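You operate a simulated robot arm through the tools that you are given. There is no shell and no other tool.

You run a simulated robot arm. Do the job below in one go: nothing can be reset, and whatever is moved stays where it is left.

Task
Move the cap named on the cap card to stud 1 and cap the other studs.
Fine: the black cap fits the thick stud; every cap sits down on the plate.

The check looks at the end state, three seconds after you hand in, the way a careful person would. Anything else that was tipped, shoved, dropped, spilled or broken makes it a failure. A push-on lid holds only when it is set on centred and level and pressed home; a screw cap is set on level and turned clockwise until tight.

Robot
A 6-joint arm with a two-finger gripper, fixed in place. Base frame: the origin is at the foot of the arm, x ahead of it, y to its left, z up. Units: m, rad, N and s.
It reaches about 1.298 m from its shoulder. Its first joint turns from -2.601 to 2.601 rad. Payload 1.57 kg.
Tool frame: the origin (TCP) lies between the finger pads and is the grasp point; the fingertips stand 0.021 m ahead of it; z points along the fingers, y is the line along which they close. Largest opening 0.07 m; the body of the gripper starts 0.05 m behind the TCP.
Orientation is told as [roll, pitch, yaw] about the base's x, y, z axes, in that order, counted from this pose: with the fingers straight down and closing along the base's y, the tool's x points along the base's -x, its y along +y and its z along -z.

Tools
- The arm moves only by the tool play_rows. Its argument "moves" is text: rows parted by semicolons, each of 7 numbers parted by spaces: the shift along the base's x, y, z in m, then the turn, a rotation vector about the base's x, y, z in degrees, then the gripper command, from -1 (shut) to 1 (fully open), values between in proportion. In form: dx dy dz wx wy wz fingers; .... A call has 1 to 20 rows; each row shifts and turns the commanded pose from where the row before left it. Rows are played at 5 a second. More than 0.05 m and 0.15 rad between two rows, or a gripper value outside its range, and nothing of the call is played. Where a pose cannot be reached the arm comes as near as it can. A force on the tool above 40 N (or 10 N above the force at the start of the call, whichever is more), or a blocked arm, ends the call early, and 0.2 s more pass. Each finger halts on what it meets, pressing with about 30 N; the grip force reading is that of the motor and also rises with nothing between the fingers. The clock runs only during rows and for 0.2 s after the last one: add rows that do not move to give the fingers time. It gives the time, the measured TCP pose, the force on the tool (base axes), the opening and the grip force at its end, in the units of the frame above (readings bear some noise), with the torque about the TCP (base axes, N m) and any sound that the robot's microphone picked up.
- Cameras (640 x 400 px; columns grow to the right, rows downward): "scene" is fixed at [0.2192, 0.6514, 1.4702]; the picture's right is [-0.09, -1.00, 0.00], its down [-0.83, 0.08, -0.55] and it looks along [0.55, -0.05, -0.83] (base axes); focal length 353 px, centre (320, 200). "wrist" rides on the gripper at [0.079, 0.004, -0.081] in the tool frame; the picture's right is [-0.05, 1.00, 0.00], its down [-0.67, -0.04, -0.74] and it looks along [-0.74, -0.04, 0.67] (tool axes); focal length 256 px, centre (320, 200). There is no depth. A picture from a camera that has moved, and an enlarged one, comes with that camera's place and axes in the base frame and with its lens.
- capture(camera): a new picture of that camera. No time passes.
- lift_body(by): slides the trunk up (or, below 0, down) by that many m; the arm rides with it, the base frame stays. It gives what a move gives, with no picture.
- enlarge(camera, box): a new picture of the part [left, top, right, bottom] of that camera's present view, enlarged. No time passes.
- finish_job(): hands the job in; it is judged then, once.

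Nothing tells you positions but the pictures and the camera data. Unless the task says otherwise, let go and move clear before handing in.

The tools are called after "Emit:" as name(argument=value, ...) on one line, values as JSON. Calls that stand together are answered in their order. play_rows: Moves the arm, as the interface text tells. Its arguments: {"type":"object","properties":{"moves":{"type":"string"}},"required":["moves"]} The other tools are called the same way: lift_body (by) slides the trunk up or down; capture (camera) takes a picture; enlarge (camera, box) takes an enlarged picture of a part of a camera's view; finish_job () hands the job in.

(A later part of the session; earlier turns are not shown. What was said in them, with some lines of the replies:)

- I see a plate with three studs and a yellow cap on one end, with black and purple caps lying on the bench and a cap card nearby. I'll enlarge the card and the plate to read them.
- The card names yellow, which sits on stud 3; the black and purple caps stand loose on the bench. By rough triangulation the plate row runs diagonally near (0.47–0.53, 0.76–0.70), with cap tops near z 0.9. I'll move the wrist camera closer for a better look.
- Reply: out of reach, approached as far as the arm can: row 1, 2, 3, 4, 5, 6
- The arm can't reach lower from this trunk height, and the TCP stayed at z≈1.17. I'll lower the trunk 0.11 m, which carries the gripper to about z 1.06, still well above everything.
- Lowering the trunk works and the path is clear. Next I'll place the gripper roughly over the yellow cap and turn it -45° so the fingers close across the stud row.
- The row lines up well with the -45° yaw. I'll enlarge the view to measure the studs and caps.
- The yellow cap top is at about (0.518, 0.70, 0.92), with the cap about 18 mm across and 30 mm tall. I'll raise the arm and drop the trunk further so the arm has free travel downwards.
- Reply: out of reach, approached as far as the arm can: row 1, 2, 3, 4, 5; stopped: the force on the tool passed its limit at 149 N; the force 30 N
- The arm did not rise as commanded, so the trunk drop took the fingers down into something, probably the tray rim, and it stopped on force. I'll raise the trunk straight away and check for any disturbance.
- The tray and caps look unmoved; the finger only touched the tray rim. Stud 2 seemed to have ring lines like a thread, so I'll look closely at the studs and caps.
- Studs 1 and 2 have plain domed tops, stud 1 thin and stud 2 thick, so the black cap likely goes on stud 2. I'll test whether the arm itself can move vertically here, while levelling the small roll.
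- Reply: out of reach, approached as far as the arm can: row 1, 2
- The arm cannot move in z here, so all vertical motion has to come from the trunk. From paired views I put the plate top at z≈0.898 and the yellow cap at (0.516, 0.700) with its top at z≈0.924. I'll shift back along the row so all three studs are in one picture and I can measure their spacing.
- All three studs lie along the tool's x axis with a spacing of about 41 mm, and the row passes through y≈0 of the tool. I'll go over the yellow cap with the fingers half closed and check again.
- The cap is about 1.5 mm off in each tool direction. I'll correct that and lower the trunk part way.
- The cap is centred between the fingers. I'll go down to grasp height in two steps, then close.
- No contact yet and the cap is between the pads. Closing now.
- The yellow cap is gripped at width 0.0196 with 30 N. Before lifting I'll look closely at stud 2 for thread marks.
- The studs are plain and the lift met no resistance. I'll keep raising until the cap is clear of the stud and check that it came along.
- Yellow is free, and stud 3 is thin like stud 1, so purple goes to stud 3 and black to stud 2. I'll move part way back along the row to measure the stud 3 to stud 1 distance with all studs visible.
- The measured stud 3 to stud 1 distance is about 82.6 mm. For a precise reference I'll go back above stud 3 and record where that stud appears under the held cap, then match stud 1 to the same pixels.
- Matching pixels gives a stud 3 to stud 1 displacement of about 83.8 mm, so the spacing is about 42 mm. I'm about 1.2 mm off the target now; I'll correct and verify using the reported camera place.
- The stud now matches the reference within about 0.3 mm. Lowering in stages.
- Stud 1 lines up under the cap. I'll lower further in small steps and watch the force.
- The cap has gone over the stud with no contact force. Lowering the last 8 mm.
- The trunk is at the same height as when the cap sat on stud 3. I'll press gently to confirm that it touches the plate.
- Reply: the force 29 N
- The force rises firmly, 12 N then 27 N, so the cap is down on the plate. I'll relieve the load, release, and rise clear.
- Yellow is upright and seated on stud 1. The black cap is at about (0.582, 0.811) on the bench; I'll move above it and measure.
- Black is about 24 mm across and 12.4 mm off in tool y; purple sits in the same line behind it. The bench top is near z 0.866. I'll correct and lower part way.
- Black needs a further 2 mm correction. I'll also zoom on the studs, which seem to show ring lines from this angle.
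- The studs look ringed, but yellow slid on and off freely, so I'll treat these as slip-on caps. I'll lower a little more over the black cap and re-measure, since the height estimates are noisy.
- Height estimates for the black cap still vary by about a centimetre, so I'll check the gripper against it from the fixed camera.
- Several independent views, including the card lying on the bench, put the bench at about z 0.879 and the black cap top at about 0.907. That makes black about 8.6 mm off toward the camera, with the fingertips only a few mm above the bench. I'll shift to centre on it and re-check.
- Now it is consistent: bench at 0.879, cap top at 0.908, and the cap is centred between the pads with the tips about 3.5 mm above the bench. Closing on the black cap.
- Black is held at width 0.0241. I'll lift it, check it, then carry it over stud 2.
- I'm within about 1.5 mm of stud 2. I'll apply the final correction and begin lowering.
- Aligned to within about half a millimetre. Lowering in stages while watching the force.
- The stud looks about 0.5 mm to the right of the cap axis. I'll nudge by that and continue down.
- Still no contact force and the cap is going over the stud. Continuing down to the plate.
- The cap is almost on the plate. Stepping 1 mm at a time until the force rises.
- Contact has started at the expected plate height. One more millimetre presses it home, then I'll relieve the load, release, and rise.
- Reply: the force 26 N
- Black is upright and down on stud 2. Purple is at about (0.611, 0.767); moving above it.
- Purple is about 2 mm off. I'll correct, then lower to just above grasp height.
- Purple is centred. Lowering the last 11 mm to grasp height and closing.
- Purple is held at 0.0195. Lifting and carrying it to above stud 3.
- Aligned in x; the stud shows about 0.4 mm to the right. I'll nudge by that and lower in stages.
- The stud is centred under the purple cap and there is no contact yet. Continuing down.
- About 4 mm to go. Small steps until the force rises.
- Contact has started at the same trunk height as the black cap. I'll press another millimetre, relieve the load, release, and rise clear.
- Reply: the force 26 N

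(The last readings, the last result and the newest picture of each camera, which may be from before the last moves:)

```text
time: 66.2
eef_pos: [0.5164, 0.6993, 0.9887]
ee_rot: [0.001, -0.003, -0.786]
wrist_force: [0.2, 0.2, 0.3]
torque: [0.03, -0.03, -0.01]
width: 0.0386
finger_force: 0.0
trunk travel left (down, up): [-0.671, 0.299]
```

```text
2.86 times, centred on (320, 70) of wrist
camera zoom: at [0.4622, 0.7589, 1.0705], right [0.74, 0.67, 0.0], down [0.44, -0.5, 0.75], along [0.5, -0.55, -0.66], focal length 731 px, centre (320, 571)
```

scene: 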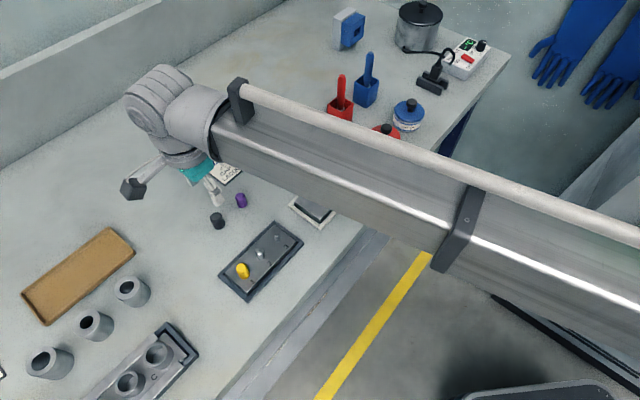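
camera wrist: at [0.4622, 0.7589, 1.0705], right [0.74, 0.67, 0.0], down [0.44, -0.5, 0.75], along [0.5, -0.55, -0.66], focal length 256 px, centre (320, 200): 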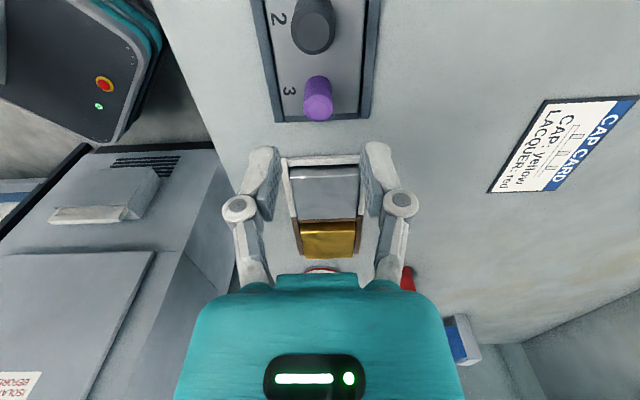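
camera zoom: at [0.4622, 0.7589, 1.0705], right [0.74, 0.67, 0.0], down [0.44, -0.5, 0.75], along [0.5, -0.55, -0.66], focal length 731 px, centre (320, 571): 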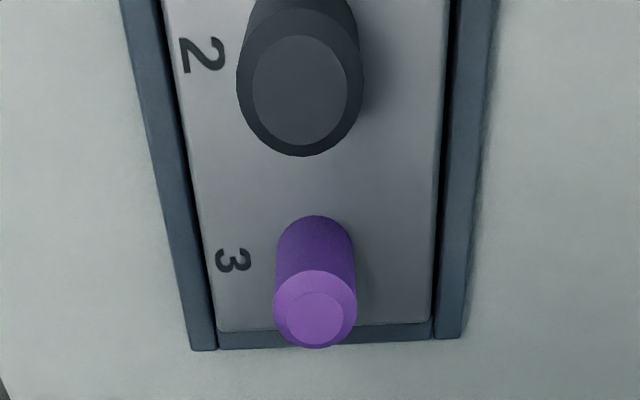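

All three caps are on. I'll rise further and move aside so the fixed camera can see the whole plate for a final check.

Emit:
lift_body(by=0.15)

Emit:
play_rows(moves="-0.01 -0.015 0 0 0 0 0.1; -0.01 -0.015 0 0 0 0 0.1; -0.01 -0.015 0 0 0 0 0.1; -0.01 -0.015 0 0 0 0 0.1; -0.01 -0.015 0 0 0 0 0.1; -0.01 -0.015 0 0 0 0 0.1; -0.01 -0.015 0 0 0 0 0.1; -0.01 -0.015 0 0 0 0 0.1; -0.01 -0.015 0 0 0 0 0.1; 0 0 0 0 0 0 0.1")

Emit:
capture(camera="scene")

Emit:
enlarge(camera="scene", box=[200, 200, 310, 310])

```text
time: 68.0
eef_pos: [0.5159, 0.7005, 1.1395]
ee_rot: [0.001, -0.003, -0.785]
wrist_force: [-0.2, -0.5, -0.6]
torque: [0.03, -0.01, 0.01]
width: 0.0386
finger_force: 0.0
trunk travel left (down, up): [-0.821, 0.149]
```

```text
time: 70.2
eef_pos: [0.4273, 0.5648, 1.1406]
ee_rot: [0.001, -0.004, -0.785]
wrist_force: [-0.4, 0.2, 0.1]
torque: [-0.01, 0.03, -0.01]
width: 0.0385
finger_force: 0.0
trunk travel left (down, up): [-0.821, 0.149]
```

```text
taken
```

scene: 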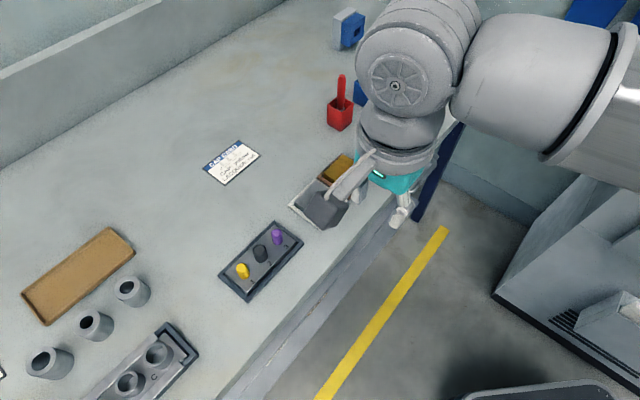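

```text
3.64 times, centred on (255, 255) of scene
camera zoom: at [0.2192, 0.6514, 1.4702], right [-0.09, -1.0, 0.0], down [-0.83, 0.08, -0.55], along [0.55, -0.05, -0.83], focal length 1285 px, centre (556, 0)
```

zoom: 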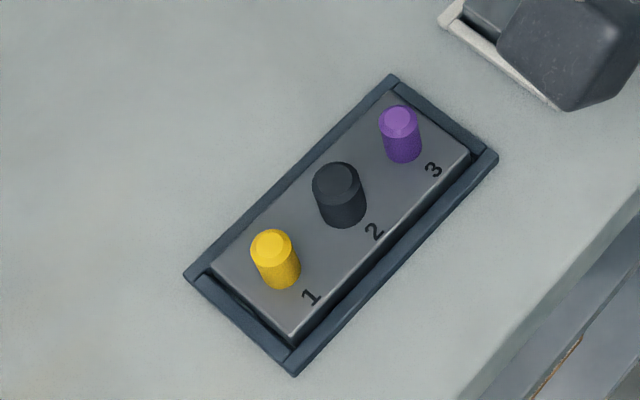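

Yellow is on 1, black on 2 and purple on 3, all upright, with the tray and the rest unmoved. One last close look at the cap bases.

Emit:
enlarge(camera="scene", box=[230, 222, 290, 285])

Emit:
capture(camera="wrist")

```text
6.35 times, centred on (260, 254) of scene
camera zoom: at [0.2192, 0.6514, 1.4702], right [-0.09, -1.0, 0.0], down [-0.83, 0.08, -0.55], along [0.55, -0.05, -0.83], focal length 2243 px, centre (701, -140)
```

zoom: 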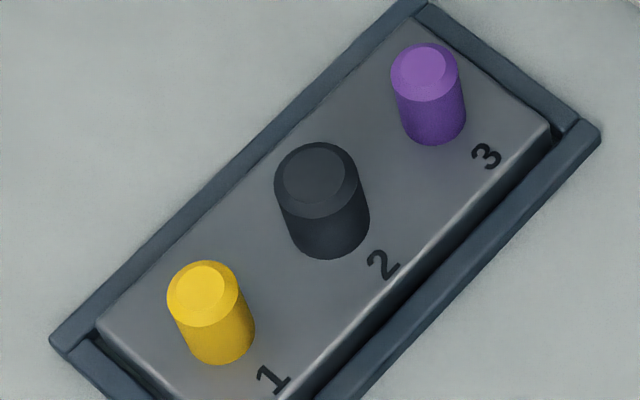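

```text
taken
camera wrist: at [0.3733, 0.6236, 1.2206], right [0.74, 0.67, 0.0], down [0.44, -0.5, 0.75], along [0.5, -0.55, -0.66], focal length 256 px, centre (320, 200)
```

wrist: 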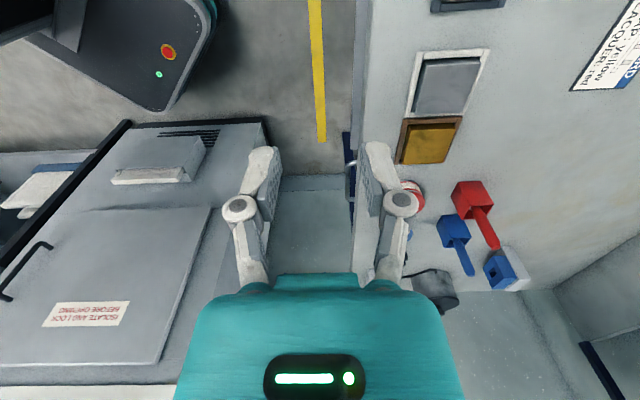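

All three caps stand level and flush on the plate, the gripper is empty and clear, and nothing else has moved. Handing in.

Emit:
finish_job()

```text
The job is handed in.
```

The job is handed in, with all three caps upright and down on the plate:

- **Stud 1:** yellow, the cap named on the card, moved from stud 3.
- **Stud 2:** black, on the thick stud.
- **Stud 3:** purple.

Each cap slid on without resistance. I pressed each against the plate with about 25 N before letting go. The studs look ringed, like a thread. Yellow came off and went on with a straight pull and push, so I treated all three as slip-on caps and did not turn them.

Early on, a trunk drop pushed a finger down hard onto what was probably the tray rim; the force peaked at 149 N before the arm stopped. Pictures taken afterwards showed the tray and caps had not moved.

The card also says "LACQUER: red". I left that alone because the task did not ask for it. The gripper is empty and clear of the bench.
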